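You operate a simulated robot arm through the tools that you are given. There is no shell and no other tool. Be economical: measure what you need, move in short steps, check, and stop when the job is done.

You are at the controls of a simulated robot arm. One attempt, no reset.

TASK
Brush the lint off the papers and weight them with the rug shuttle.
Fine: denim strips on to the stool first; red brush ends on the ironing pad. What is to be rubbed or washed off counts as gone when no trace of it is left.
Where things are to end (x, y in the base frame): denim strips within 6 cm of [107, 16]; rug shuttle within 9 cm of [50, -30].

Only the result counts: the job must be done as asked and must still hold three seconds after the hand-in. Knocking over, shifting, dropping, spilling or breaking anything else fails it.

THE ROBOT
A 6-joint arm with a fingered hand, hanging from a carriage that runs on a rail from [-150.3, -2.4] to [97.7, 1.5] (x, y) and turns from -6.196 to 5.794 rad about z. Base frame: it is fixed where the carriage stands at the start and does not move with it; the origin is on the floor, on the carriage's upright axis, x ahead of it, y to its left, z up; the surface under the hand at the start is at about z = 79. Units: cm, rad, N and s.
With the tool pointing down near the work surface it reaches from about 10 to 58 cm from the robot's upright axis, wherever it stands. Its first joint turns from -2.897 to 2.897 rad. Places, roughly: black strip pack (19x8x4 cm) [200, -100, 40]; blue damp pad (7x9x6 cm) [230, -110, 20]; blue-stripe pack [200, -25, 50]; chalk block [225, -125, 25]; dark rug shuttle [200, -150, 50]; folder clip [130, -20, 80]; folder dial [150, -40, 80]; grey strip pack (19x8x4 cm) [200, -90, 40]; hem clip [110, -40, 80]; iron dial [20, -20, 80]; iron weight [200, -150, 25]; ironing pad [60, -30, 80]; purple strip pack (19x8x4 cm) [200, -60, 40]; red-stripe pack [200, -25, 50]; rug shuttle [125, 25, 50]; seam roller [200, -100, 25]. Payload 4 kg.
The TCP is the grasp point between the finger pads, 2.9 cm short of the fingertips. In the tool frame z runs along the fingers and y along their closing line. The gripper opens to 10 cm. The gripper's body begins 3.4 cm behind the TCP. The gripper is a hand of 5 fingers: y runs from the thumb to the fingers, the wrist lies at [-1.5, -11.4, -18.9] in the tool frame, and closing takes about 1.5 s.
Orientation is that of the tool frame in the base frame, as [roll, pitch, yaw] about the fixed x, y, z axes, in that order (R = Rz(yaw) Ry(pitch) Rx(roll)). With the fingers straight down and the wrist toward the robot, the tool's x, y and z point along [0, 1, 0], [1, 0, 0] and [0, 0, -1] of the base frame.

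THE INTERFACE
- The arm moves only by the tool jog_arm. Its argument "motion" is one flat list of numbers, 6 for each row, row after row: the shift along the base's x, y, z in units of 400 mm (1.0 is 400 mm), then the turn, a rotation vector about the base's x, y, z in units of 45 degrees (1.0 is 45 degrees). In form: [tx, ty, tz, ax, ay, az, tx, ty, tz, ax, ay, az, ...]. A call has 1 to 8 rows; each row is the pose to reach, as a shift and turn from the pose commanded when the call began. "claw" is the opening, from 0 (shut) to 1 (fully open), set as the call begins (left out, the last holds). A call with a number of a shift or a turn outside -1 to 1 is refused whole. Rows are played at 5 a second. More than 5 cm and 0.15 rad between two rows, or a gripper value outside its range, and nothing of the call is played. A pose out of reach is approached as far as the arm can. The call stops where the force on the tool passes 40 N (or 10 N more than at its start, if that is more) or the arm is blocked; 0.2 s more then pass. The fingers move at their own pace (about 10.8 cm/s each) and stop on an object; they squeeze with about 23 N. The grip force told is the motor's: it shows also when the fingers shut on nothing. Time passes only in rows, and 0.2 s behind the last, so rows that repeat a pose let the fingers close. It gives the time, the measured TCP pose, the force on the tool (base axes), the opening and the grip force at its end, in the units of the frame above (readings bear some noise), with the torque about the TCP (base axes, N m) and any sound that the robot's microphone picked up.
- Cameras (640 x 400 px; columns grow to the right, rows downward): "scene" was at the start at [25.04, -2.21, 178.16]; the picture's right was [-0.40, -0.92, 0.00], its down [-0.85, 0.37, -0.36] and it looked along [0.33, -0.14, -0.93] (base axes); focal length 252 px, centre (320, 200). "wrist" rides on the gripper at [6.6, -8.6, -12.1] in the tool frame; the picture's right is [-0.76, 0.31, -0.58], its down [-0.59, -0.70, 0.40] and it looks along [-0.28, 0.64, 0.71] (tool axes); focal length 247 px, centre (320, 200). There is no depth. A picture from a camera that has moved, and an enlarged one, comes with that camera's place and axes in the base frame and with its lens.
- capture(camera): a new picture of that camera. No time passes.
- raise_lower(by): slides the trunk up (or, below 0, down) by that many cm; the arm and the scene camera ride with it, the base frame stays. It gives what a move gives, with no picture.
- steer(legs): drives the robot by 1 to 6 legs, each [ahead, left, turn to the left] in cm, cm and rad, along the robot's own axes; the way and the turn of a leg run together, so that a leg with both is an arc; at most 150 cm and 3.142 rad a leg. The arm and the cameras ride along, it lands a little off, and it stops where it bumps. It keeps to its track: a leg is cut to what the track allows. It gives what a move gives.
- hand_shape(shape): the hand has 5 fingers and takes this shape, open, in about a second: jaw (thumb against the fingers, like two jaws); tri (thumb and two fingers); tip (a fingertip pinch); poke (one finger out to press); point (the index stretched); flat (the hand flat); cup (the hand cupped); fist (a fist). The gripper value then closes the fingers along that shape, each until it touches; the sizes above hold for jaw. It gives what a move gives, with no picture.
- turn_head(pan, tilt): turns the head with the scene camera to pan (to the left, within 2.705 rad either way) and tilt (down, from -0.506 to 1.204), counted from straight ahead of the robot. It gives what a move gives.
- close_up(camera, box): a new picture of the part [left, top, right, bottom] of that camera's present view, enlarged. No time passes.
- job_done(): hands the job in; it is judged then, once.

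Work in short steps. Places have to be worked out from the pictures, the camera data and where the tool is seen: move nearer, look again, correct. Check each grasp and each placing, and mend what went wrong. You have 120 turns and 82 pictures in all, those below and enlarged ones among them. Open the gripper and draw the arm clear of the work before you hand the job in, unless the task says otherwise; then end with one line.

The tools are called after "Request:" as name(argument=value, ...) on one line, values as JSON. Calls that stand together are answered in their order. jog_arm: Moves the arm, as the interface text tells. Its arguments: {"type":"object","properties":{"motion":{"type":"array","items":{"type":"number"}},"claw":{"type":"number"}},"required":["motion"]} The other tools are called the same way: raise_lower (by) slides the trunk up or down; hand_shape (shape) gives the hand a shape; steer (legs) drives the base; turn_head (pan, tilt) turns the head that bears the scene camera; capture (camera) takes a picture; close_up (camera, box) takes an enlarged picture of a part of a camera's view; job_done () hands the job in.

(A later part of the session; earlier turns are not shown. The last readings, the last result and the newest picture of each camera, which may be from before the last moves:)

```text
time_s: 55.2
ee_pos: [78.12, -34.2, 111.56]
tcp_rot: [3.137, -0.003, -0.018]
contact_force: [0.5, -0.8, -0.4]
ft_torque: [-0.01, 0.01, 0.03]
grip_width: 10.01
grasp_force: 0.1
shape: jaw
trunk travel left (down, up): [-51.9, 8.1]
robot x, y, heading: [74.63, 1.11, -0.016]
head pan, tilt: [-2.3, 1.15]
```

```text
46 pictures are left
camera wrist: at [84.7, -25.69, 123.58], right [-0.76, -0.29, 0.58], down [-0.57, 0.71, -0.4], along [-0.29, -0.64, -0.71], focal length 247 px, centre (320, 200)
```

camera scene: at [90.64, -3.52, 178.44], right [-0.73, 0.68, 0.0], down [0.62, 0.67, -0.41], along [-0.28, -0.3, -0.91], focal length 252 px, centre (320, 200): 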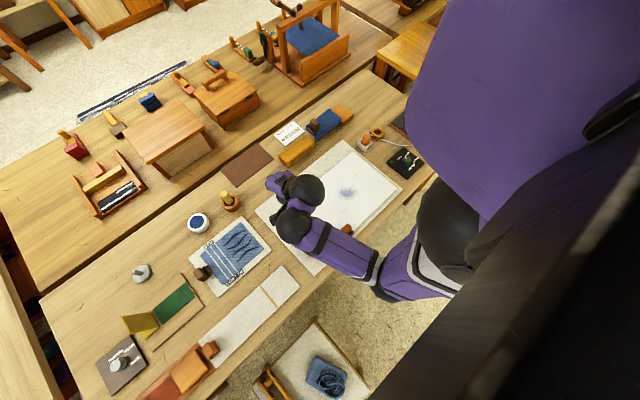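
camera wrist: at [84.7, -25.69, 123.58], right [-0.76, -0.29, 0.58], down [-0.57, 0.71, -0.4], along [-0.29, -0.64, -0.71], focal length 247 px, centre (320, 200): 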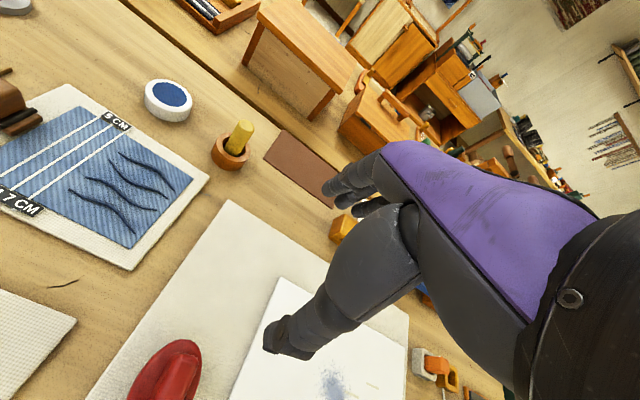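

The lint patch shows near [49.5,-30.6], and the brush is near [76,-22] with its handle running along y. I'll drive back to x≈30 and turn the hand so it closes along x.

Request:
steer(legs=[[-45, 0, 0]])

Request:
jog_arm(motion=[0.06, 0, 0, 0, 0, 0.1667, 0.12, 0, 0, 0, 0, 0.3333, 0.2, 0.01, 0, 0, 0, 0.5, 0.28, 0.02, 0, 0, 0, 0.6667, 0.36, 0.04, 0, 0, 0, 0.8333, 0.44, 0.06, 0, 0, 0, 1.0])

Request:
jog_arm(motion=[0.06, 0.02, 0, 0, 0, 0.1667, 0.12, 0.04, 0, 0, 0, 0.3333, 0.18, 0.06, 0, 0, 0, 0.5, 0.22, 0.08, 0, 0, 0, 0.6667, 0.26, 0.1, 0, 0, 0, 0.8333, 0.3, 0.12, 0, 0, 0, 1.0])

Request:
capture(camera="wrist")

```text
time_s: 57.9
ee_pos: [33.86, -34.86, 111.56]
tcp_rot: [3.137, -0.003, -0.014]
contact_force: [0.1, -0.2, -0.7]
ft_torque: [0.01, 0.0, 0.0]
grip_width: 9.98
grasp_force: 0.1
shape: jaw
trunk travel left (down, up): [-51.9, 8.1]
robot x, y, heading: [29.82, 0.66, -0.012]
head pan, tilt: [-2.3, 1.15]
```

```text
time_s: 59.3
ee_pos: [51.76, -32.42, 110.42]
tcp_rot: [3.133, 0.001, 0.774]
contact_force: [0.1, 0.8, -0.1]
ft_torque: [-0.01, -0.02, -0.01]
grip_width: 10.02
grasp_force: 0.0
shape: jaw
out of reach, approached as far as the arm can: row 1, 2, 3, 4, 5, 6
trunk travel left (down, up): [-51.9, 8.1]
robot x, y, heading: [29.94, 0.52, -0.014]
head pan, tilt: [-2.3, 1.15]
```

```text
time_s: 60.7
ee_pos: [66.47, -27.59, 106.05]
tcp_rot: [3.136, -0.001, 1.558]
contact_force: [0.2, 0.0, -0.2]
ft_torque: [0.01, 0.01, 0.02]
grip_width: 9.99
grasp_force: 0.0
shape: jaw
out of reach, approached as far as the arm can: row 1, 2, 3, 4, 5, 6
trunk travel left (down, up): [-51.9, 8.1]
robot x, y, heading: [30.01, 0.46, -0.008]
head pan, tilt: [-2.3, 1.15]
```

```text
45 pictures are left
camera wrist: at [57.68, -21.0, 118.19], right [0.29, -0.76, 0.58], down [-0.71, -0.58, -0.4], along [0.64, -0.29, -0.71], focal length 247 px, centre (320, 200)
```

wrist: 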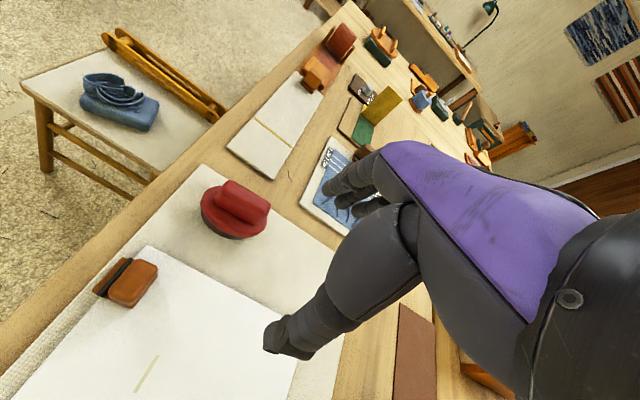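

The brush's base spans about y -19 to -28.5, centred near [76,-23.5], with the handle on top. I'll drive 8 cm nearer for reach and look from the scene camera to fix its height.

Request:
steer(legs=[[8, 0, 0]])

Request:
turn_head(pan=-0.6, tilt=1.15)

Request:
capture(camera="scene")

Request:
capture(camera="wrist")

```text
time_s: 61.8
ee_pos: [74.39, -27.52, 106.15]
tcp_rot: [3.134, -0.001, 1.557]
contact_force: [0.0, -0.3, -0.6]
ft_torque: [0.03, -0.01, 0.03]
grip_width: 10.02
grasp_force: 0.2
shape: jaw
trunk travel left (down, up): [-51.9, 8.1]
robot x, y, heading: [38.1, 0.54, -0.015]
head pan, tilt: [-2.3, 1.15]
```

```text
time_s: 63.5
ee_pos: [74.38, -27.48, 106.24]
tcp_rot: [3.135, -0.001, 1.558]
contact_force: [1.0, -0.1, 0.3]
ft_torque: [-0.02, 0.03, 0.01]
grip_width: 9.98
grasp_force: 0.0
shape: jaw
trunk travel left (down, up): [-51.9, 8.1]
robot x, y, heading: [38.24, 0.47, -0.012]
head pan, tilt: [-0.6, 1.15]
```

```text
44 pictures are left
camera scene: at [62.95, -3.03, 178.44], right [-0.57, -0.82, 0.0], down [-0.75, 0.52, -0.41], along [0.33, -0.23, -0.91], focal length 252 px, centre (320, 200)
```

scene: 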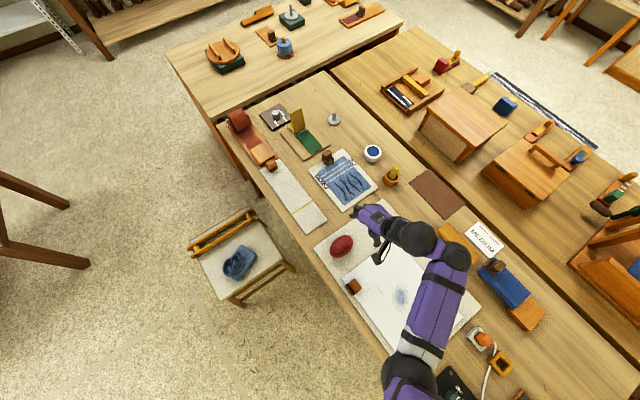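

```text
43 pictures are left
camera wrist: at [65.66, -20.88, 118.19], right [0.29, -0.76, 0.58], down [-0.71, -0.58, -0.4], along [0.64, -0.29, -0.71], focal length 247 px, centre (320, 200)
```

wrist: 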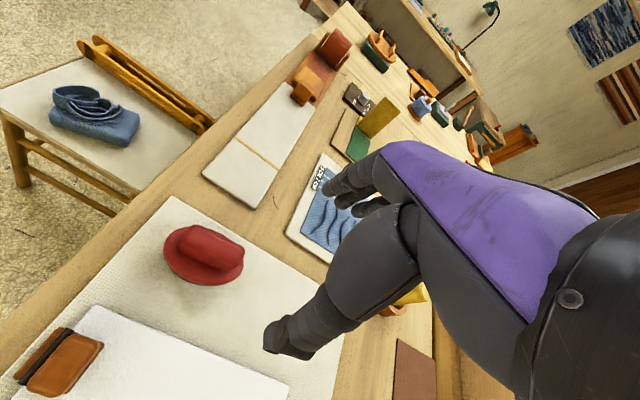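

The handle's centre works out to about [76.8,-23,87]. I'll shift the hand over it and drop partway, then verify the pose.

Request:
jog_arm(motion=[0.03, 0.05, -0.04, 0, 0, 0, 0.06, 0.11, -0.1, 0, 0, 0, 0.06, 0.11, -0.2, 0, 0, 0])

Request:
capture(camera="wrist")

Request:
close_up(camera="scene", box=[300, 180, 420, 290])

```text
time_s: 64.3
ee_pos: [76.77, -23.12, 98.09]
tcp_rot: [3.135, 0.001, 1.556]
contact_force: [0.0, 0.2, 1.1]
ft_torque: [-0.05, 0.0, 0.0]
grip_width: 10.01
grasp_force: 0.1
shape: jaw
trunk travel left (down, up): [-51.9, 8.1]
robot x, y, heading: [38.35, 0.51, -0.013]
head pan, tilt: [-0.6, 1.15]
```

```text
42 pictures are left
camera wrist: at [67.97, -16.5, 110.1], right [0.29, -0.76, 0.58], down [-0.71, -0.58, -0.4], along [0.64, -0.29, -0.71], focal length 247 px, centre (320, 200)
```

wrist: 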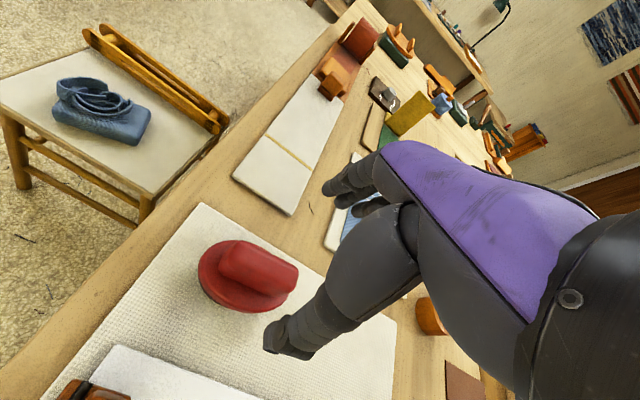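

```text
3.64 times, centred on (360, 235) of scene
camera zoom: at [62.95, -3.03, 178.45], right [-0.57, -0.82, 0.0], down [-0.75, 0.52, -0.41], along [0.33, -0.23, -0.91], focal length 916 px, centre (174, 73)
```

zoom: 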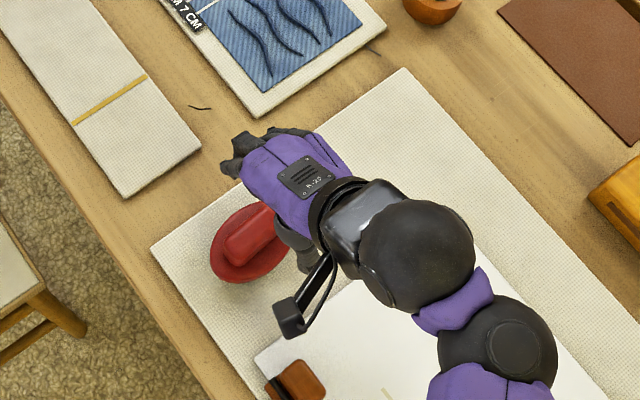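

Handle and hand are aligned at [76.7,-22.8]. I'll go down to z≈86.5.

Request:
jog_arm(motion=[0, 0.003, -0.1, 0, 0, 0, 0, 0.003, -0.2, 0, 0, 0, 0, 0.003, -0.29, 0, 0, 0, 0, 0.003, -0.29, 0, 0, 0])

Request:
capture(camera="wrist")

```text
time_s: 65.3
ee_pos: [76.76, -23.1, 86.39]
tcp_rot: [3.135, 0.0, 1.557]
contact_force: [0.9, 0.2, -0.4]
ft_torque: [-0.02, 0.01, 0.01]
grip_width: 10.0
grasp_force: 0.1
shape: jaw
trunk travel left (down, up): [-51.9, 8.1]
robot x, y, heading: [37.96, 0.51, -0.007]
head pan, tilt: [-0.6, 1.15]
```

```text
40 pictures are left
camera wrist: at [68.06, -16.47, 98.5], right [0.29, -0.76, 0.58], down [-0.71, -0.58, -0.4], along [0.64, -0.29, -0.71], focal length 247 px, centre (320, 200)
```

wrist: 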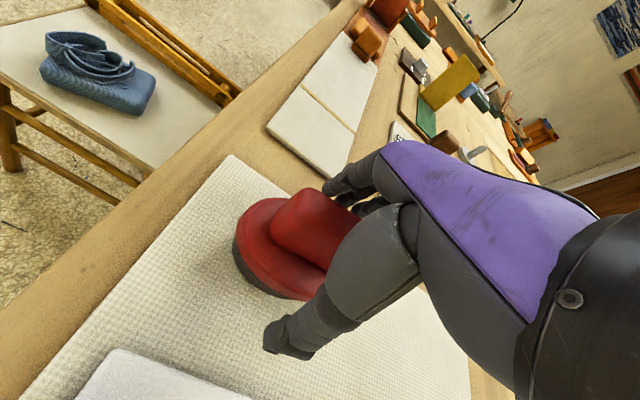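

The handle lies between the fingers, so I'll close on it.

Request:
jog_arm(motion=[0, 0, 0, 0, 0, 0, 0, 0, 0, 0, 0, 0, 0, 0, 0, 0, 0, 0, 0, 0, 0, 0, 0, 0, 0, 0, 0, 0, 0, 0, 0, 0, 0, 0, 0, 0, 0, 0, 0, 0, 0, 0, 0, 0, 0, 0, 0, 0], claw=0)

Request:
jog_arm(motion=[0, 0, 0.05, 0, 0, 0, 0, 0, 0.15, 0, 0, 0, 0, 0, 0.25, 0, 0, 0])

Request:
capture(camera="wrist")

```text
time_s: 67.1
ee_pos: [76.85, -23.22, 86.47]
tcp_rot: [3.132, 0.0, 1.556]
contact_force: [-5.6, 2.6, 25.2]
ft_torque: [0.18, 0.11, 0.04]
grip_width: 3.51
grasp_force: 22.7
shape: jaw
trunk travel left (down, up): [-51.9, 8.1]
robot x, y, heading: [37.9, 0.7, -0.014]
head pan, tilt: [-0.6, 1.15]
```

```text
time_s: 67.9
ee_pos: [77.07, -23.08, 96.5]
tcp_rot: [3.134, -0.001, 1.555]
contact_force: [-1.3, -0.3, -1.0]
ft_torque: [0.0, -0.03, -0.03]
grip_width: 3.43
grasp_force: 23.1
shape: jaw
trunk travel left (down, up): [-51.9, 8.1]
robot x, y, heading: [38.13, 0.5, -0.013]
head pan, tilt: [-0.6, 1.15]
```

```text
39 pictures are left
camera wrist: at [68.28, -16.38, 108.65], right [0.29, -0.76, 0.58], down [-0.71, -0.58, -0.4], along [0.64, -0.29, -0.71], focal length 247 px, centre (320, 200)
```

wrist: 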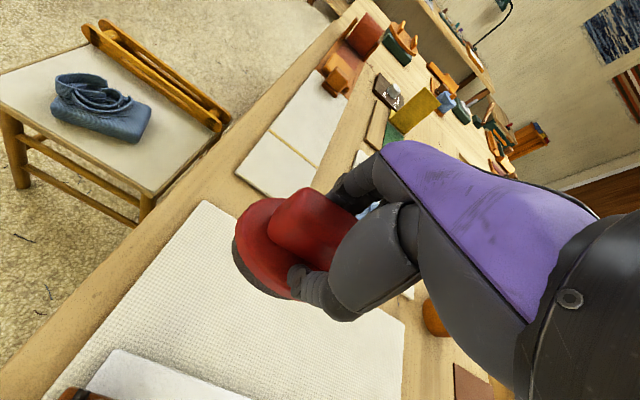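

The brush is held with a 3.4 cm grip. I'll drive back so the lint lies in comfortable reach and look at the patch.

Request:
steer(legs=[[-35, 0, 0]])

Request:
turn_head(pan=-0.5, tilt=1.2)

Request:
capture(camera="scene")

Request:
capture(camera="wrist")

```text
time_s: 70.1
ee_pos: [42.87, -23.6, 96.64]
tcp_rot: [3.135, 0.001, 1.556]
contact_force: [-0.1, -0.4, -0.6]
ft_torque: [0.04, 0.01, 0.03]
grip_width: 3.42
grasp_force: 22.2
shape: jaw
trunk travel left (down, up): [-51.9, 8.1]
robot x, y, heading: [4.11, 0.02, -0.016]
head pan, tilt: [-0.6, 1.15]
```

```text
time_s: 70.8
ee_pos: [42.82, -23.62, 96.67]
tcp_rot: [3.135, -0.001, 1.555]
contact_force: [-0.5, 0.9, -1.9]
ft_torque: [0.0, 0.01, 0.02]
grip_width: 3.43
grasp_force: 22.9
shape: jaw
trunk travel left (down, up): [-51.9, 8.1]
robot x, y, heading: [4.12, -0.28, -0.013]
head pan, tilt: [-0.499, 1.201]
```

```text
38 pictures are left
camera scene: at [28.78, -2.92, 178.15], right [-0.49, -0.87, 0.0], down [-0.81, 0.46, -0.36], along [0.32, -0.18, -0.93], focal length 252 px, centre (320, 200)
```

scene: 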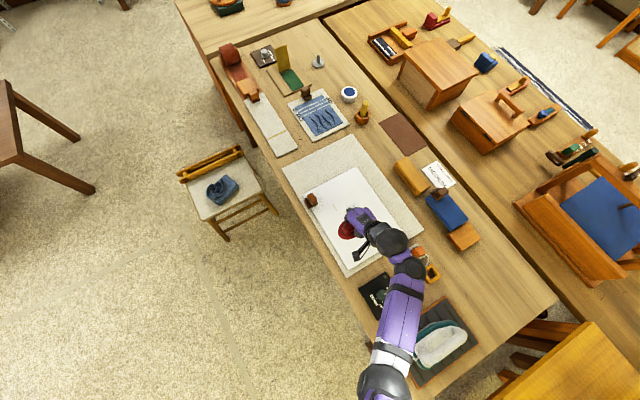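

```text
37 pictures are left
camera wrist: at [34.11, -16.99, 108.64], right [0.29, -0.76, 0.58], down [-0.71, -0.58, -0.4], along [0.64, -0.29, -0.71], focal length 247 px, centre (320, 200)
```

wrist: 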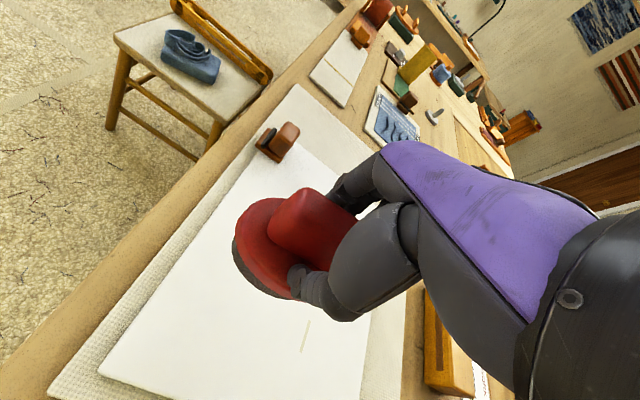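

The brush is above the papers. I'll move over the lint centre at [49.5,-30.6] and descend gently to find contact.

Request:
jog_arm(motion=[0.06, -0.06, -0.04, 0, 0, 0, 0.12, -0.12, -0.08, 0, 0, 0, 0.1675, -0.175, -0.15, 0, 0, 0, 0.1675, -0.175, -0.19, 0, 0, 0, 0.1675, -0.175, -0.205, 0, 0, 0, 0.1675, -0.175, -0.22, 0, 0, 0])

```text
time_s: 72.2
ee_pos: [49.6, -30.68, 87.76]
tcp_rot: [3.132, -0.001, 1.555]
contact_force: [-0.1, -0.2, -1.3]
ft_torque: [0.02, -0.01, 0.02]
grip_width: 3.42
grasp_force: 23.0
shape: jaw
trunk travel left (down, up): [-51.9, 8.1]
robot x, y, heading: [3.94, 0.14, -0.018]
head pan, tilt: [-0.499, 1.201]
```

No contact yet at z=87.8, so I'll go down in 0.2 to 0.3 cm steps.

Request:
jog_arm(motion=[0, 0, -0.007, 0, 0, 0, 0, 0, -0.014, 0, 0, 0, 0, 0, -0.02, 0, 0, 0, 0, 0, -0.02, 0, 0, 0])

```text
time_s: 73.0
ee_pos: [49.74, -30.79, 87.4]
tcp_rot: [3.124, 0.003, 1.557]
contact_force: [-6.2, 5.3, 19.2]
ft_torque: [0.18, 0.82, 0.01]
grip_width: 3.52
grasp_force: 23.1
shape: jaw
trunk travel left (down, up): [-51.9, 8.1]
robot x, y, heading: [3.94, -0.52, -0.012]
head pan, tilt: [-0.499, 1.201]
stopped in row 3: the force on the tool passed its limit at 44 N (the readings are from after the stop); the commanded pose is now the measured one
```

Contact is at z≈87.4. I'll make short back-and-forth strokes across the patch with light pressure.

Request:
jog_arm(motion=[0.06, 0, 0.002, 0, 0, 0, 0.12, 0, 0.002, 0, 0, 0, 0.06, 0, 0.002, 0, 0, 0, 0, 0, 0.002, 0, 0, 0, -0.06, 0, 0.002, 0, 0, 0, -0.12, 0, 0.002, 0, 0, 0, -0.06, 0, 0.002, 0, 0, 0, 0, 0, 0.002, 0, 0, 0])

Request:
capture(camera="wrist")

```text
time_s: 73.2
ee_pos: [50.49, -31.05, 87.51]
tcp_rot: [3.124, 0.003, 1.558]
contact_force: [2.1, -0.2, 5.0]
ft_torque: [0.04, 0.03, 0.0]
grip_width: 3.36
grasp_force: 22.4
shape: jaw
out of reach, approached as far as the arm can: row 1
trunk travel left (down, up): [-51.9, 8.1]
robot x, y, heading: [4.19, 0.03, -0.01]
head pan, tilt: [-0.499, 1.201]
stopped in row 1: the force on the tool passed its limit at 43 N (the readings are from after the stop); the commanded pose is now the measured one
```

```text
36 pictures are left
camera wrist: at [41.59, -24.27, 99.46], right [0.29, -0.76, 0.59], down [-0.7, -0.58, -0.41], along [0.65, -0.29, -0.7], focal length 247 px, centre (320, 200)
```

wrist: 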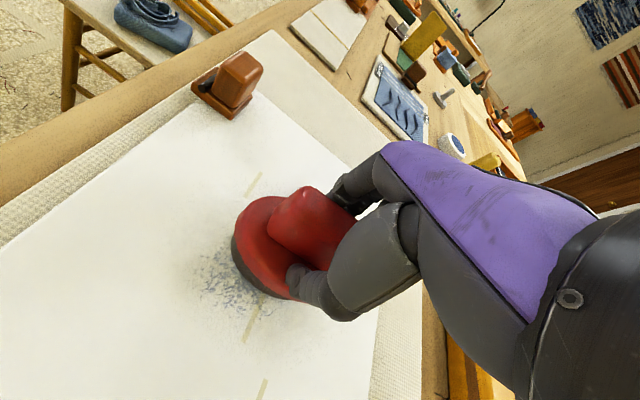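

Row 1 was at the reach limit. The blue specks are the lint, and the yellow dashes are a printed line. I'll lift, drive 10 cm ahead and turn the hand partway toward radial.

Request:
jog_arm(motion=[-0.02, 0, 0.06, 0, 0, -0.16, -0.05, 0, 0.1, 0, 0, -0.32, -0.1, 0, 0.1, 0, 0, -0.48, -0.15, 0, 0.1, 0, 0, -0.64])

Request:
steer(legs=[[10, 0, 0]])

Request:
capture(camera="wrist")

```text
time_s: 74.2
ee_pos: [44.33, -30.95, 91.46]
tcp_rot: [3.125, 0.003, 1.054]
contact_force: [0.0, 0.4, -1.2]
ft_torque: [0.02, 0.03, -0.01]
grip_width: 3.33
grasp_force: 22.7
shape: jaw
trunk travel left (down, up): [-51.9, 8.1]
robot x, y, heading: [3.8, 0.33, -0.015]
head pan, tilt: [-0.499, 1.201]
```

```text
time_s: 75.4
ee_pos: [54.48, -30.82, 91.38]
tcp_rot: [3.125, 0.003, 1.053]
contact_force: [-0.6, -0.3, -0.7]
ft_torque: [0.03, -0.01, 0.01]
grip_width: 3.35
grasp_force: 22.5
shape: jaw
trunk travel left (down, up): [-51.9, 8.1]
robot x, y, heading: [14.19, 0.07, -0.017]
head pan, tilt: [-0.499, 1.201]
```

```text
35 pictures are left
camera wrist: at [49.84, -20.77, 103.44], right [-0.11, -0.8, 0.58], down [-0.9, -0.17, -0.41], along [0.43, -0.57, -0.7], focal length 247 px, centre (320, 200)
```

wrist: 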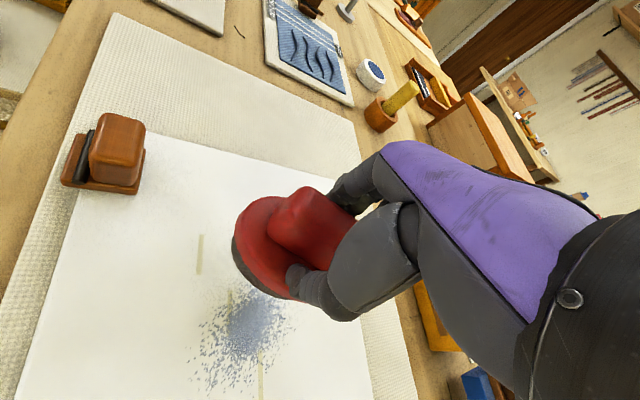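

Lint spans about x 45–54, y -25 to -35. I'll bring the brush over its middle and touch down softly.

Request:
jog_arm(motion=[-0.06, 0.01, -0.03, 0, 0, 0, -0.125, 0.02, -0.06, 0, 0, 0, -0.125, 0.02, -0.08, 0, 0, 0, -0.125, 0.02, -0.09, 0, 0, 0, -0.125, 0.02, -0.096, 0, 0, 0, -0.125, 0.02, -0.1, 0, 0, 0])

```text
time_s: 76.8
ee_pos: [49.41, -30.09, 87.44]
tcp_rot: [3.123, 0.004, 1.054]
contact_force: [-1.1, 1.4, 10.1]
ft_torque: [0.25, 0.4, -0.05]
grip_width: 3.35
grasp_force: 23.3
shape: jaw
trunk travel left (down, up): [-51.9, 8.1]
robot x, y, heading: [13.96, 0.17, -0.011]
head pan, tilt: [-0.499, 1.201]
```

Contact is light at 10 N. I'll stroke along x.

Request:
jog_arm(motion=[0.05, 0, 0, 0, 0, 0, 0.11, 0, 0, 0, 0, 0, 0.05, 0, 0, 0, 0, 0, -0.01, 0, 0, 0, 0, 0, -0.07, 0, 0, 0, 0, 0, -0.13, 0, 0, 0, 0, 0, -0.07, 0, 0, 0, 0, 0, 0, 0, 0, 0, 0, 0])

Request:
capture(camera="wrist")

```text
time_s: 78.6
ee_pos: [49.59, -29.97, 87.53]
tcp_rot: [3.124, 0.001, 1.052]
contact_force: [1.4, 0.2, 1.5]
ft_torque: [0.0, -0.07, 0.02]
grip_width: 3.22
grasp_force: 23.4
shape: jaw
trunk travel left (down, up): [-51.9, 8.1]
robot x, y, heading: [14.0, 0.22, -0.015]
head pan, tilt: [-0.499, 1.201]
```

```text
34 pictures are left
camera wrist: at [44.98, -19.95, 99.49], right [-0.12, -0.8, 0.58], down [-0.9, -0.17, -0.41], along [0.43, -0.57, -0.7], focal length 247 px, centre (320, 200)
```

wrist: 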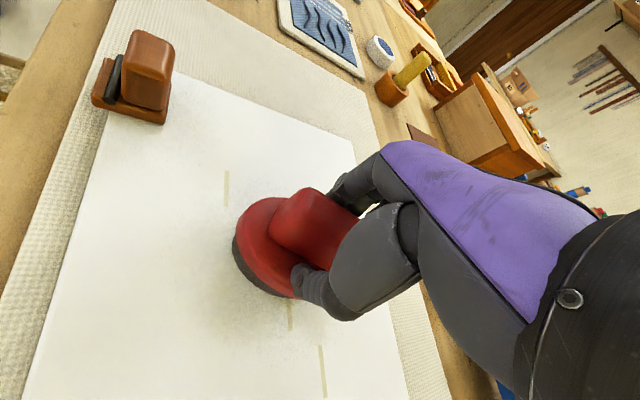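

Most of the lint has gone. I'll press 0.15 cm firmer and stroke along y and the outer areas.

Request:
jog_arm(motion=[0, 0.05, -0.004, 0, 0, 0, 0, 0.1, -0.004, 0, 0, 0, 0.06, 0.05, -0.004, 0, 0, 0, 0.06, -0.02, -0.004, 0, 0, 0, 0.06, -0.1, -0.004, 0, 0, 0, -0.02, -0.12, -0.004, 0, 0, 0, -0.08, -0.06, -0.004, 0, 0, 0, -0.08, 0.02, -0.004, 0, 0, 0])

Request:
jog_arm(motion=[0, 0.04, 0.002, 0, 0, 0, 0.04, 0.08, 0.002, 0, 0, 0, 0.1, 0.04, 0.002, 0, 0, 0, 0.06, 0, 0.002, 0, 0, 0, 0.06, -0.06, 0.002, 0, 0, 0, 0, -0.08, 0.002, 0, 0, 0, 0.02, -0.08, 0.05, 0, 0, 0, 0.1, 0, 0.12, 0, 0, 0])

Request:
capture(camera="wrist")

```text
time_s: 79.4
ee_pos: [51.0, -26.92, 87.62]
tcp_rot: [3.118, 0.003, 1.056]
contact_force: [2.2, -2.3, 6.3]
ft_torque: [-0.06, -0.04, 0.0]
grip_width: 3.24
grasp_force: 23.2
shape: jaw
trunk travel left (down, up): [-51.9, 8.1]
robot x, y, heading: [14.15, 0.63, -0.01]
head pan, tilt: [-0.499, 1.201]
stopped in row 3: the force on the tool passed its limit at 44 N (the readings are from after the stop); the commanded pose is now the measured one
```

```text
refused: row 8 steps farther than a row can; nothing moved
```

```text
33 pictures are left
camera wrist: at [46.31, -17.0, 99.46], right [-0.12, -0.8, 0.59], down [-0.89, -0.17, -0.41], along [0.43, -0.57, -0.7], focal length 247 px, centre (320, 200)
```

wrist: 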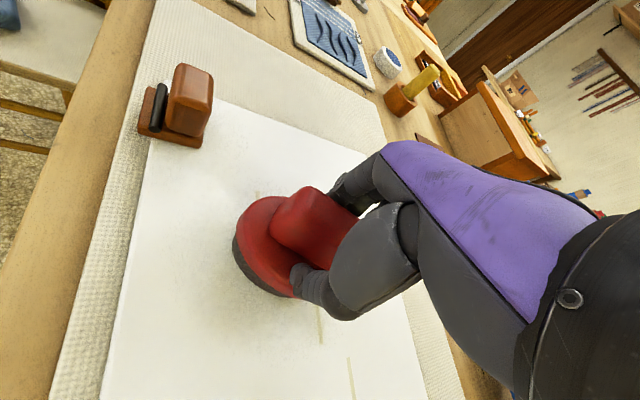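

It stopped on force but nothing slipped. I'll go on with strokes toward -y at this height.

Request:
jog_arm(motion=[0, -0.06, -0.002, 0, 0, 0, 0, -0.12, -0.002, 0, 0, 0, 0, -0.18, -0.002, 0, 0, 0, -0.06, -0.2, -0.002, 0, 0, 0, -0.1, -0.14, -0.002, 0, 0, 0, -0.1, -0.08, -0.002, 0, 0, 0, -0.1, -0.02, -0.002, 0, 0, 0, -0.04, 0, 0, 0, 0, 0])

Request:
jog_arm(motion=[0.02, 0, 0.1, 0, 0, 0, 0.12, 0.0, 0.16, 0, 0, 0, 0.22, 0.0, 0.2, 0, 0, 0, 0.32, 0.02, 0.2, 0, 0, 0])

Request:
capture(camera="wrist")

Request:
close_up(camera="scene", box=[290, 150, 430, 280])

```text
time_s: 81.2
ee_pos: [49.11, -26.91, 87.45]
tcp_rot: [3.125, 0.001, 1.054]
contact_force: [0.7, -0.8, 5.6]
ft_torque: [0.0, 0.04, 0.03]
grip_width: 3.2
grasp_force: 22.5
shape: jaw
trunk travel left (down, up): [-51.9, 8.1]
robot x, y, heading: [13.97, 0.58, -0.011]
head pan, tilt: [-0.499, 1.201]
```

```text
time_s: 82.2
ee_pos: [61.97, -25.98, 95.48]
tcp_rot: [3.125, 0.003, 1.056]
contact_force: [0.2, 0.0, -0.7]
ft_torque: [0.01, -0.01, -0.03]
grip_width: 3.22
grasp_force: 23.2
shape: jaw
trunk travel left (down, up): [-51.9, 8.1]
robot x, y, heading: [14.07, 0.43, -0.014]
head pan, tilt: [-0.499, 1.201]
```

```text
32 pictures are left
camera wrist: at [57.42, -16.04, 107.42], right [-0.11, -0.8, 0.58], down [-0.9, -0.17, -0.41], along [0.43, -0.57, -0.7], focal length 247 px, centre (320, 200)
```

wrist: 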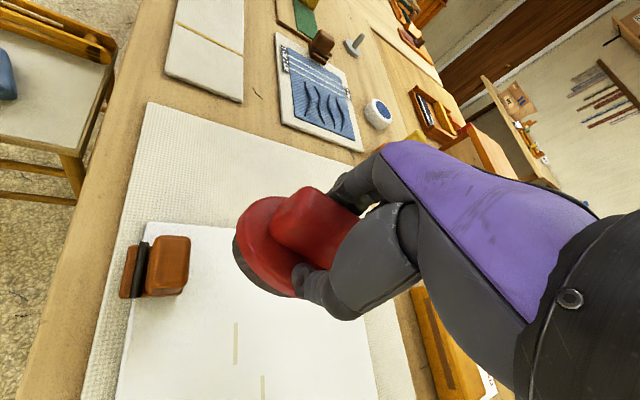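

```text
3.08 times, centred on (360, 215) of scene
camera zoom: at [38.83, -2.78, 178.15], right [-0.49, -0.87, 0.0], down [-0.81, 0.46, -0.36], along [0.32, -0.18, -0.93], focal length 775 px, centre (197, 154)
```

zoom: 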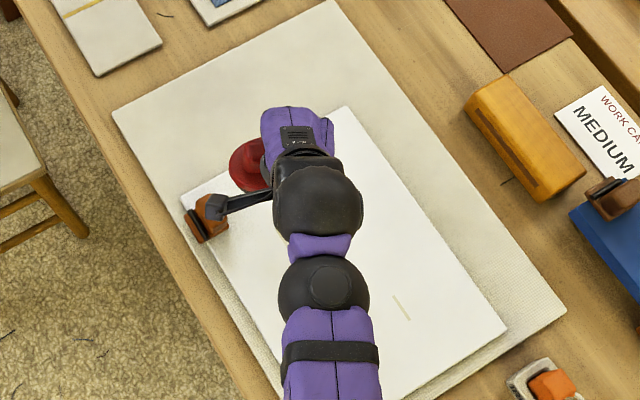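

The papers look clean. I'll drive ahead and set the brush back on the bare pad near [76.5,-24].

Request:
steer(legs=[[22, 0, 0]])

Request:
jog_arm(motion=[-0.06, 0.01, 0, 0, 0, 0, -0.12, 0.03, 0, 0, 0, 0, -0.18, 0.05, -0.05, 0, 0, 0, -0.18, 0.05, -0.12, 0, 0, 0, -0.18, 0.05, -0.19, 0, 0, 0])

Request:
capture(camera="wrist")

```text
time_s: 83.8
ee_pos: [83.66, -25.61, 95.35]
tcp_rot: [3.123, 0.002, 1.058]
contact_force: [-0.2, -1.0, -0.9]
ft_torque: [-0.03, 0.0, 0.03]
grip_width: 3.23
grasp_force: 22.9
shape: jaw
trunk travel left (down, up): [-51.9, 8.1]
robot x, y, heading: [35.72, 0.84, -0.014]
head pan, tilt: [-0.499, 1.201]
```

```text
time_s: 85.0
ee_pos: [76.41, -23.51, 87.79]
tcp_rot: [3.124, 0.002, 1.058]
contact_force: [-0.2, 0.1, -1.5]
ft_torque: [-0.01, -0.01, -0.01]
grip_width: 3.22
grasp_force: 23.3
shape: jaw
trunk travel left (down, up): [-51.9, 8.1]
robot x, y, heading: [35.82, 0.58, -0.013]
head pan, tilt: [-0.499, 1.201]
```

```text
30 pictures are left
camera wrist: at [71.92, -13.45, 99.75], right [-0.11, -0.8, 0.58], down [-0.9, -0.17, -0.41], along [0.43, -0.57, -0.7], focal length 247 px, centre (320, 200)
```

wrist: 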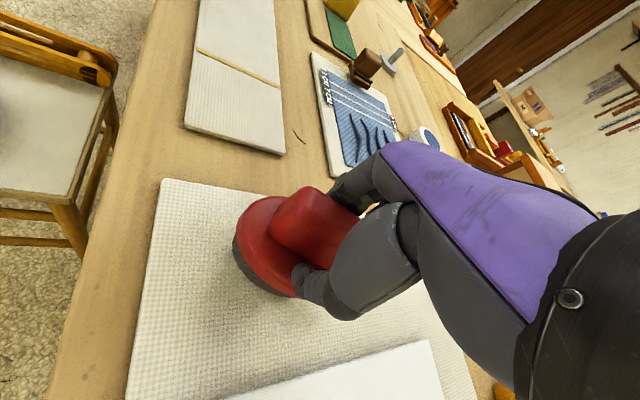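

The brush is above the bare pad. I'll lower it slowly to contact.

Request:
jog_arm(motion=[-0.015, -0.01, -0.012, 0, 0, 0, -0.015, -0.01, -0.02, 0, 0, 0, -0.015, -0.01, -0.027, 0, 0, 0, -0.015, -0.01, -0.032, 0, 0, 0])

```text
time_s: 86.0
ee_pos: [75.94, -24.0, 86.72]
tcp_rot: [3.123, 0.002, 1.058]
contact_force: [-1.0, 0.5, 5.6]
ft_torque: [0.1, 0.25, 0.0]
grip_width: 3.2
grasp_force: 23.1
shape: jaw
trunk travel left (down, up): [-51.9, 8.1]
robot x, y, heading: [35.43, 0.61, -0.016]
head pan, tilt: [-0.499, 1.201]
```

Contact at 5.6 N, so the brush is standing on the pad. I'll open and rise.

Request:
jog_arm(motion=[0, 0, 0, 0, 0, 0, 0, 0, 0, 0, 0, 0, 0, 0, 0, 0, 0, 0, 0, 0, 0, 0, 0, 0, 0, 0, 0, 0, 0, 0], claw=1)

Request:
jog_arm(motion=[0, 0, 0.06, 0, 0, 0, 0, 0, 0.16, 0, 0, 0, 0, 0, 0.26, 0, 0, 0, 0, 0, 0.36, 0, 0, 0, 0, 0, 0.45, 0, 0, 0])

Request:
capture(camera="wrist")

Request:
close_up(camera="scene", box=[300, 180, 500, 380])

```text
time_s: 87.2
ee_pos: [75.93, -23.91, 86.59]
tcp_rot: [3.124, 0.002, 1.057]
contact_force: [0.1, 1.1, -0.1]
ft_torque: [0.01, 0.0, 0.01]
grip_width: 9.97
grasp_force: 0.1
shape: jaw
trunk travel left (down, up): [-51.9, 8.1]
robot x, y, heading: [35.99, 1.08, -0.013]
head pan, tilt: [-0.499, 1.201]
```

```text
time_s: 88.4
ee_pos: [76.08, -23.99, 104.39]
tcp_rot: [3.126, 0.002, 1.056]
contact_force: [-1.6, -0.2, 0.8]
ft_torque: [0.02, 0.0, 0.0]
grip_width: 9.98
grasp_force: 0.1
shape: jaw
trunk travel left (down, up): [-51.9, 8.1]
robot x, y, heading: [35.74, 0.41, -0.012]
head pan, tilt: [-0.499, 1.201]
```

```text
29 pictures are left
camera wrist: at [71.43, -14.07, 116.41], right [-0.11, -0.8, 0.58], down [-0.9, -0.17, -0.41], along [0.43, -0.57, -0.7], focal length 247 px, centre (320, 200)
```

wrist: 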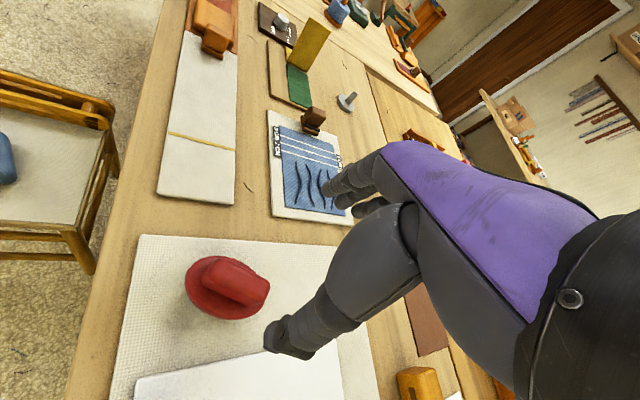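

```text
2.00 times, centred on (400, 280) of scene
camera zoom: at [60.59, -2.39, 178.15], right [-0.49, -0.87, 0.0], down [-0.81, 0.46, -0.36], along [0.32, -0.18, -0.93], focal length 504 px, centre (160, 40)
```

zoom: 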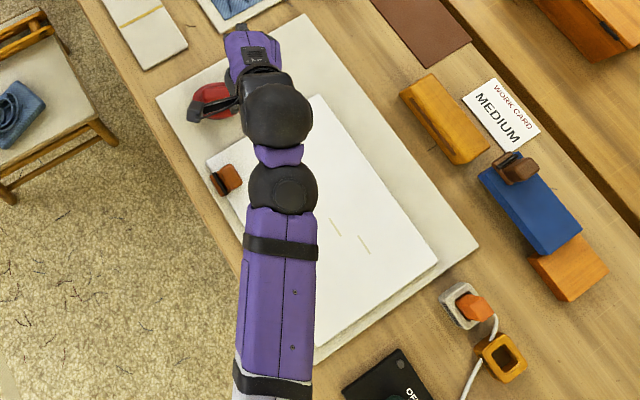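

The brush stands on the pad. From the stool pictures, the shuttle is about 38 cm long and 8 cm wide, running along y and centred near [125,17]. I'll drive ahead and turn the carriage to bring the hand above it.

Request:
steer(legs=[[44, 0, 0], [0, 0, 0.88]])

Request:
jog_arm(motion=[0, 0, 0, 0, 0, -0.13, 0, 0, 0, 0, 0, -0.26, 0, 0, 0, 0, 0, -0.38])

Request:
raise_lower(by=-30)

Request:
capture(camera="wrist")

Request:
capture(camera="scene")

```text
time_s: 93.4
ee_pos: [124.74, 17.05, 104.46]
tcp_rot: [3.123, 0.001, 1.946]
contact_force: [0.1, 0.2, -0.5]
ft_torque: [0.0, 0.02, 0.01]
grip_width: 10.0
grasp_force: 0.1
shape: jaw
trunk travel left (down, up): [-51.9, 8.1]
robot x, y, heading: [80.21, 1.13, 0.879]
head pan, tilt: [-0.499, 1.201]
```

```text
time_s: 94.2
ee_pos: [124.69, 16.87, 104.39]
tcp_rot: [3.124, 0.002, 1.648]
contact_force: [1.0, -0.1, 0.6]
ft_torque: [-0.02, -0.03, 0.0]
grip_width: 9.98
grasp_force: 0.0
shape: jaw
trunk travel left (down, up): [-51.9, 8.1]
robot x, y, heading: [80.76, 1.2, 0.878]
head pan, tilt: [-0.499, 1.201]
```

```text
time_s: 97.2
ee_pos: [124.75, 16.95, 74.42]
tcp_rot: [3.123, 0.002, 1.647]
contact_force: [-1.0, -0.1, 0.2]
ft_torque: [0.01, -0.01, -0.02]
grip_width: 9.99
grasp_force: 0.0
shape: jaw
trunk travel left (down, up): [-21.9, 38.1]
robot x, y, heading: [80.11, 1.29, 0.871]
head pan, tilt: [-0.499, 1.201]
```

```text
27 pictures are left
camera wrist: at [115.33, 22.77, 86.39], right [0.35, -0.73, 0.58], down [-0.65, -0.64, -0.41], along [0.67, -0.23, -0.7], focal length 247 px, centre (320, 200)
```

wrist: 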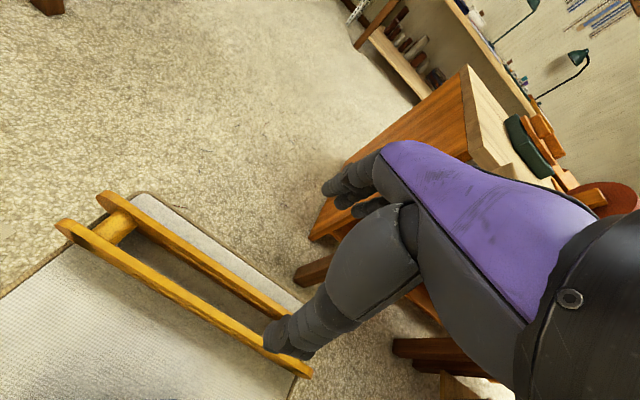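

```text
26 pictures are left
camera scene: at [98.16, 18.7, 148.16], right [0.37, -0.93, 0.0], down [-0.87, -0.34, -0.36], along [0.34, 0.13, -0.93], focal length 252 px, centre (320, 200)
```

scene: 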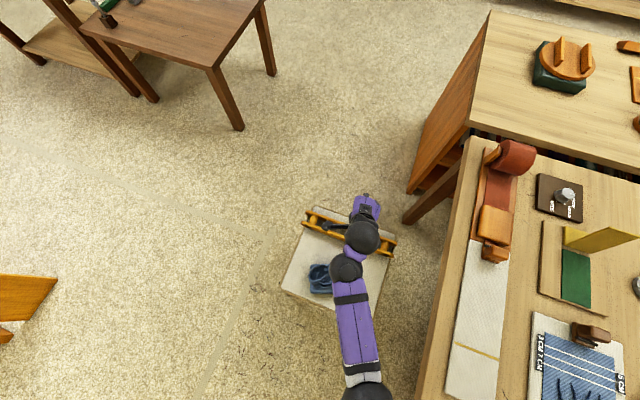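

Both views agree on rail tops at z≈49 and a centre at about [125.2,17.3]. I'll go down further to just above the rails and check.

Request:
raise_lower(by=-8)

Request:
jog_arm(motion=[0.012, 0.008, -0.1, 0, 0, 0, 0.012, 0.008, -0.2, 0, 0, 0, 0.012, 0.008, -0.28, 0, 0, 0], claw=1)

Request:
capture(camera="wrist")

Request:
close_up(camera="scene", box=[270, 180, 420, 320])

```text
time_s: 98.4
ee_pos: [124.75, 16.91, 66.46]
tcp_rot: [3.124, 0.003, 1.647]
contact_force: [0.9, -0.3, 0.0]
ft_torque: [-0.01, 0.01, 0.02]
grip_width: 9.96
grasp_force: 0.1
shape: jaw
trunk travel left (down, up): [-13.9, 46.1]
robot x, y, heading: [80.37, 1.18, 0.876]
head pan, tilt: [-0.499, 1.201]
```

```text
time_s: 99.2
ee_pos: [125.2, 17.23, 54.92]
tcp_rot: [3.124, 0.001, 1.646]
contact_force: [0.5, -0.8, 0.7]
ft_torque: [0.01, -0.02, -0.01]
grip_width: 9.98
grasp_force: 0.0
shape: jaw
trunk travel left (down, up): [-13.9, 46.1]
robot x, y, heading: [79.75, 1.17, 0.873]
head pan, tilt: [-0.499, 1.201]
```

```text
25 pictures are left
camera wrist: at [115.72, 23.13, 67.05], right [0.35, -0.73, 0.58], down [-0.65, -0.64, -0.41], along [0.67, -0.23, -0.7], focal length 247 px, centre (320, 200)
```

wrist: 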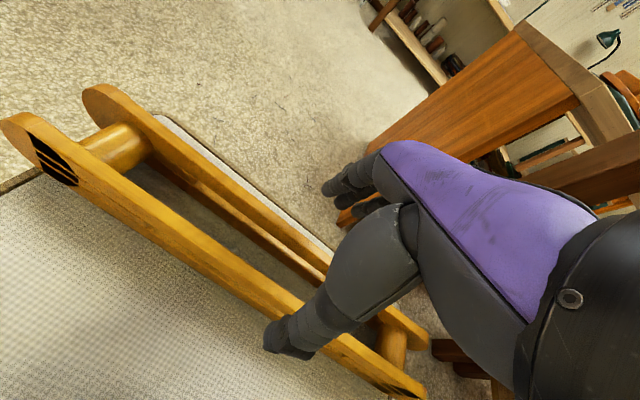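

```text
2.86 times, centred on (345, 250) of scene
camera zoom: at [98.16, 18.7, 140.16], right [0.37, -0.93, 0.0], down [-0.87, -0.34, -0.36], along [0.34, 0.13, -0.93], focal length 720 px, centre (249, 57)
```

zoom: 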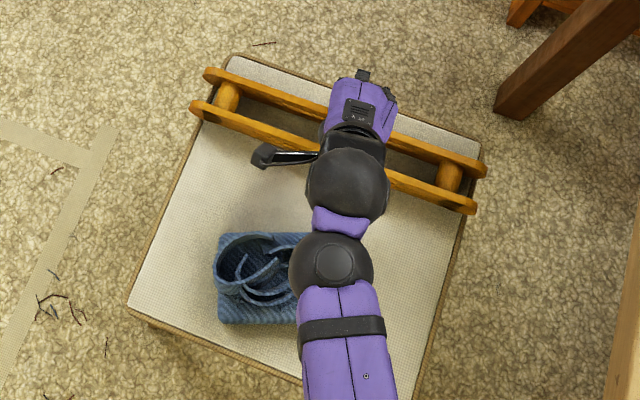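

The rails' outer faces lie at about x 121.8 and 128.8, so the open hand (120.2 to 130.2) straddles them. I'll descend to z≈48.7.

Request:
jog_arm(motion=[0.002, 0, -0.04, 0, 0, 0, 0.002, 0, -0.08, 0, 0, 0, 0.002, 0, -0.12, 0, 0, 0, 0.002, 0, -0.155, 0, 0, 0])

Request:
capture(camera="wrist")

```text
time_s: 100.2
ee_pos: [125.19, 17.33, 48.94]
tcp_rot: [3.124, 0.002, 1.648]
contact_force: [0.8, 0.2, -0.3]
ft_torque: [0.03, 0.02, 0.0]
grip_width: 9.98
grasp_force: 0.1
shape: jaw
trunk travel left (down, up): [-13.9, 46.1]
robot x, y, heading: [79.9, 1.11, 0.875]
head pan, tilt: [-0.499, 1.201]
```

```text
23 pictures are left
camera wrist: at [115.84, 23.13, 60.92], right [0.35, -0.73, 0.58], down [-0.65, -0.64, -0.41], along [0.67, -0.23, -0.7], focal length 247 px, centre (320, 200)
```

wrist: 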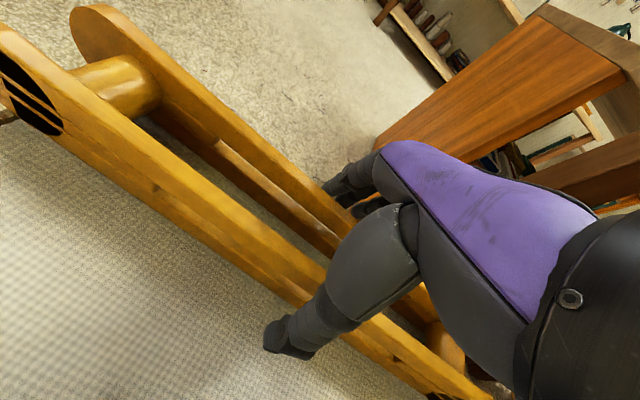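

The thumb is outside the front rail and the fingers are beyond the back one, with no contact. I'll close.

Request:
jog_arm(motion=[0, 0, -0.005, 0, 0, 0, 0, 0, -0.005, 0, 0, 0, 0, 0, -0.005, 0, 0, 0, 0, 0, -0.005, 0, 0, 0, 0, 0, -0.005, 0, 0, 0, 0, 0, -0.005, 0, 0, 0, 0, 0, -0.005, 0, 0, 0, 0, 0, -0.005, 0, 0, 0], claw=0)

Request:
jog_arm(motion=[0, 0, 0.04, 0, 0, 0, 0, 0, 0.08, 0, 0, 0, 0, 0, 0.14, 0, 0, 0])

Request:
capture(camera="wrist")

Request:
close_up(camera="scene", box=[270, 180, 420, 320])

```text
time_s: 102.0
ee_pos: [125.36, 17.25, 48.93]
tcp_rot: [3.122, 0.002, 1.647]
contact_force: [0.1, 0.5, 7.2]
ft_torque: [-0.07, 0.24, 0.08]
grip_width: 5.67
grasp_force: 22.5
shape: jaw
trunk travel left (down, up): [-13.9, 46.1]
robot x, y, heading: [80.6, 1.3, 0.873]
head pan, tilt: [-0.499, 1.201]
```

```text
time_s: 102.8
ee_pos: [125.12, 17.12, 54.4]
tcp_rot: [3.125, 0.003, 1.647]
contact_force: [-0.1, 0.8, -2.4]
ft_torque: [-0.01, 0.02, -0.01]
grip_width: 5.63
grasp_force: 23.2
shape: jaw
trunk travel left (down, up): [-13.9, 46.1]
robot x, y, heading: [80.53, 1.33, 0.876]
head pan, tilt: [-0.499, 1.201]
```

```text
22 pictures are left
camera wrist: at [115.75, 23.09, 66.29], right [0.35, -0.73, 0.58], down [-0.65, -0.64, -0.41], along [0.67, -0.23, -0.7], focal length 247 px, centre (320, 200)
```

wrist: 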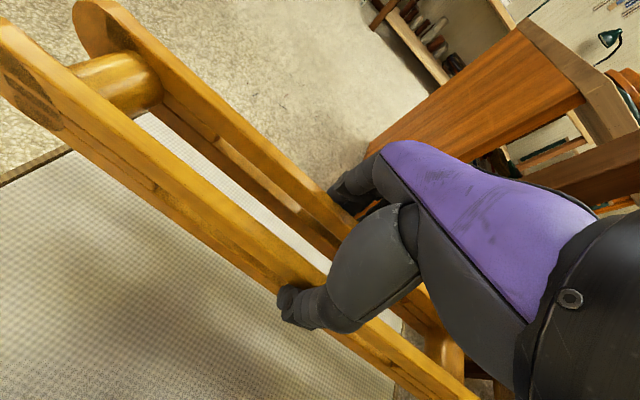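

```text
2.86 times, centred on (345, 250) of scene
camera zoom: at [98.15, 18.7, 140.15], right [0.37, -0.93, 0.0], down [-0.87, -0.34, -0.36], along [0.34, 0.13, -0.93], focal length 720 px, centre (249, 57)
```

zoom: 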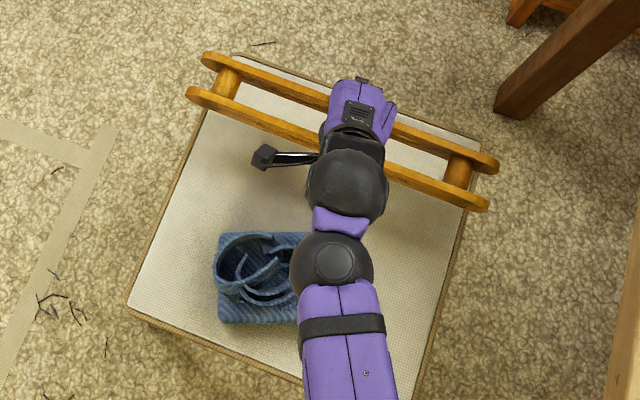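

The shuttle is held level. I'll raise the trunk fully back, then lift a bit more with the arm.

Request:
raise_lower(by=46)

Request:
jog_arm(motion=[0, 0, 0.06, 0, 0, 0, 0, 0, 0.1, 0, 0, 0])

Request:
steer(legs=[[0, 0, -0.82], [0, 0, -0.82]])

Request:
capture(camera="wrist")

```text
refused: 46 is not a number from -40 to 40
```

```text
time_s: 103.4
ee_pos: [125.31, 17.22, 58.32]
tcp_rot: [3.127, 0.002, 1.648]
contact_force: [-0.1, -0.9, -2.3]
ft_torque: [0.02, 0.02, -0.03]
grip_width: 5.63
grasp_force: 23.3
shape: jaw
trunk travel left (down, up): [-13.9, 46.1]
robot x, y, heading: [79.98, 1.36, 0.874]
head pan, tilt: [-0.499, 1.201]
```

```text
time_s: 105.4
ee_pos: [126.96, -9.28, 58.29]
tcp_rot: [3.128, -0.005, 1.075]
contact_force: [0.5, -0.4, -3.0]
ft_torque: [-0.02, 0.01, -0.01]
grip_width: 5.61
grasp_force: 23.4
shape: jaw
trunk travel left (down, up): [-13.9, 46.1]
robot x, y, heading: [80.37, 1.27, 0.27]
head pan, tilt: [-0.499, 1.201]
stopped in leg 1: the robot was blocked; the commanded pose is now the measured one
```

```text
20 pictures are left
camera wrist: at [122.17, 0.63, 70.34], right [-0.1, -0.81, 0.58], down [-0.89, -0.18, -0.41], along [0.44, -0.56, -0.71], focal length 247 px, centre (320, 200)
```

wrist: 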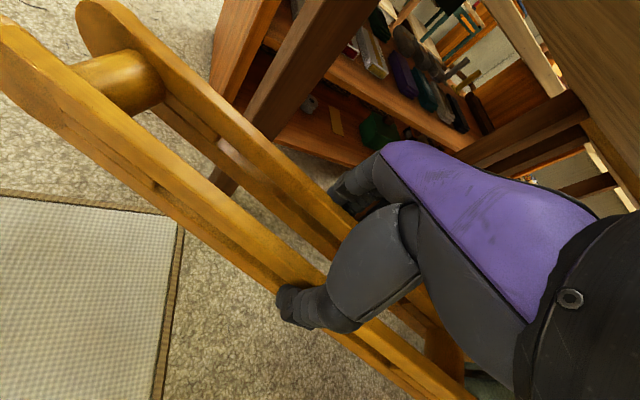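

A mistake of mine: the trunk raise was refused, and the turn brought the arm against the table side. I'll turn back to where it was, then raise in two parts.

Request:
steer(legs=[[0, 0, 0.6]])

Request:
capture(camera="scene")

```text
time_s: 107.5
ee_pos: [125.07, 17.97, 58.35]
tcp_rot: [3.127, 0.003, 1.672]
contact_force: [0.1, 0.2, -2.9]
ft_torque: [0.03, -0.01, 0.03]
grip_width: 5.66
grasp_force: 23.1
shape: jaw
trunk travel left (down, up): [-13.9, 46.1]
robot x, y, heading: [80.36, 1.1, 0.875]
head pan, tilt: [-0.499, 1.201]
```

```text
19 pictures are left
camera scene: at [98.17, 18.7, 140.15], right [0.37, -0.93, 0.0], down [-0.87, -0.34, -0.36], along [0.34, 0.13, -0.93], focal length 252 px, centre (320, 200)
```

scene: 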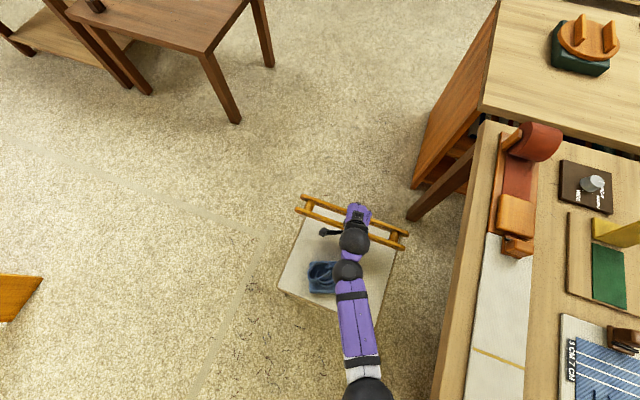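

Furniture and denim appear unmoved, and the shuttle is still held. Raising 40 now.

Request:
raise_lower(by=40)

```text
time_s: 111.3
ee_pos: [125.06, 18.05, 98.33]
tcp_rot: [3.125, 0.001, 1.673]
contact_force: [0.6, -0.6, -3.2]
ft_torque: [0.0, 0.04, 0.04]
grip_width: 5.61
grasp_force: 23.3
shape: jaw
trunk travel left (down, up): [-53.9, 6.1]
robot x, y, heading: [80.47, 1.06, 0.875]
head pan, tilt: [-0.499, 1.201]
```

Raised to z=98. Another 6 cm with the trunk gives safe clearance over the table items.

Request:
raise_lower(by=6)

Request:
jog_arm(motion=[0, 0, 0.06, 0, 0, 0])

```text
time_s: 112.3
ee_pos: [125.0, 18.05, 104.2]
tcp_rot: [3.125, 0.002, 1.673]
contact_force: [0.2, 0.2, -2.7]
ft_torque: [0.01, -0.03, -0.01]
grip_width: 5.63
grasp_force: 23.0
shape: jaw
trunk travel left (down, up): [-59.9, 0.1]
robot x, y, heading: [80.64, 1.39, 0.873]
head pan, tilt: [-0.499, 1.201]
```

```text
time_s: 112.7
ee_pos: [125.09, 18.02, 106.73]
tcp_rot: [3.126, 0.001, 1.672]
contact_force: [0.1, -0.1, -2.6]
ft_torque: [0.0, -0.02, -0.01]
grip_width: 5.63
grasp_force: 23.1
shape: jaw
trunk travel left (down, up): [-59.9, 0.1]
robot x, y, heading: [80.33, 1.35, 0.875]
head pan, tilt: [-0.499, 1.201]
```

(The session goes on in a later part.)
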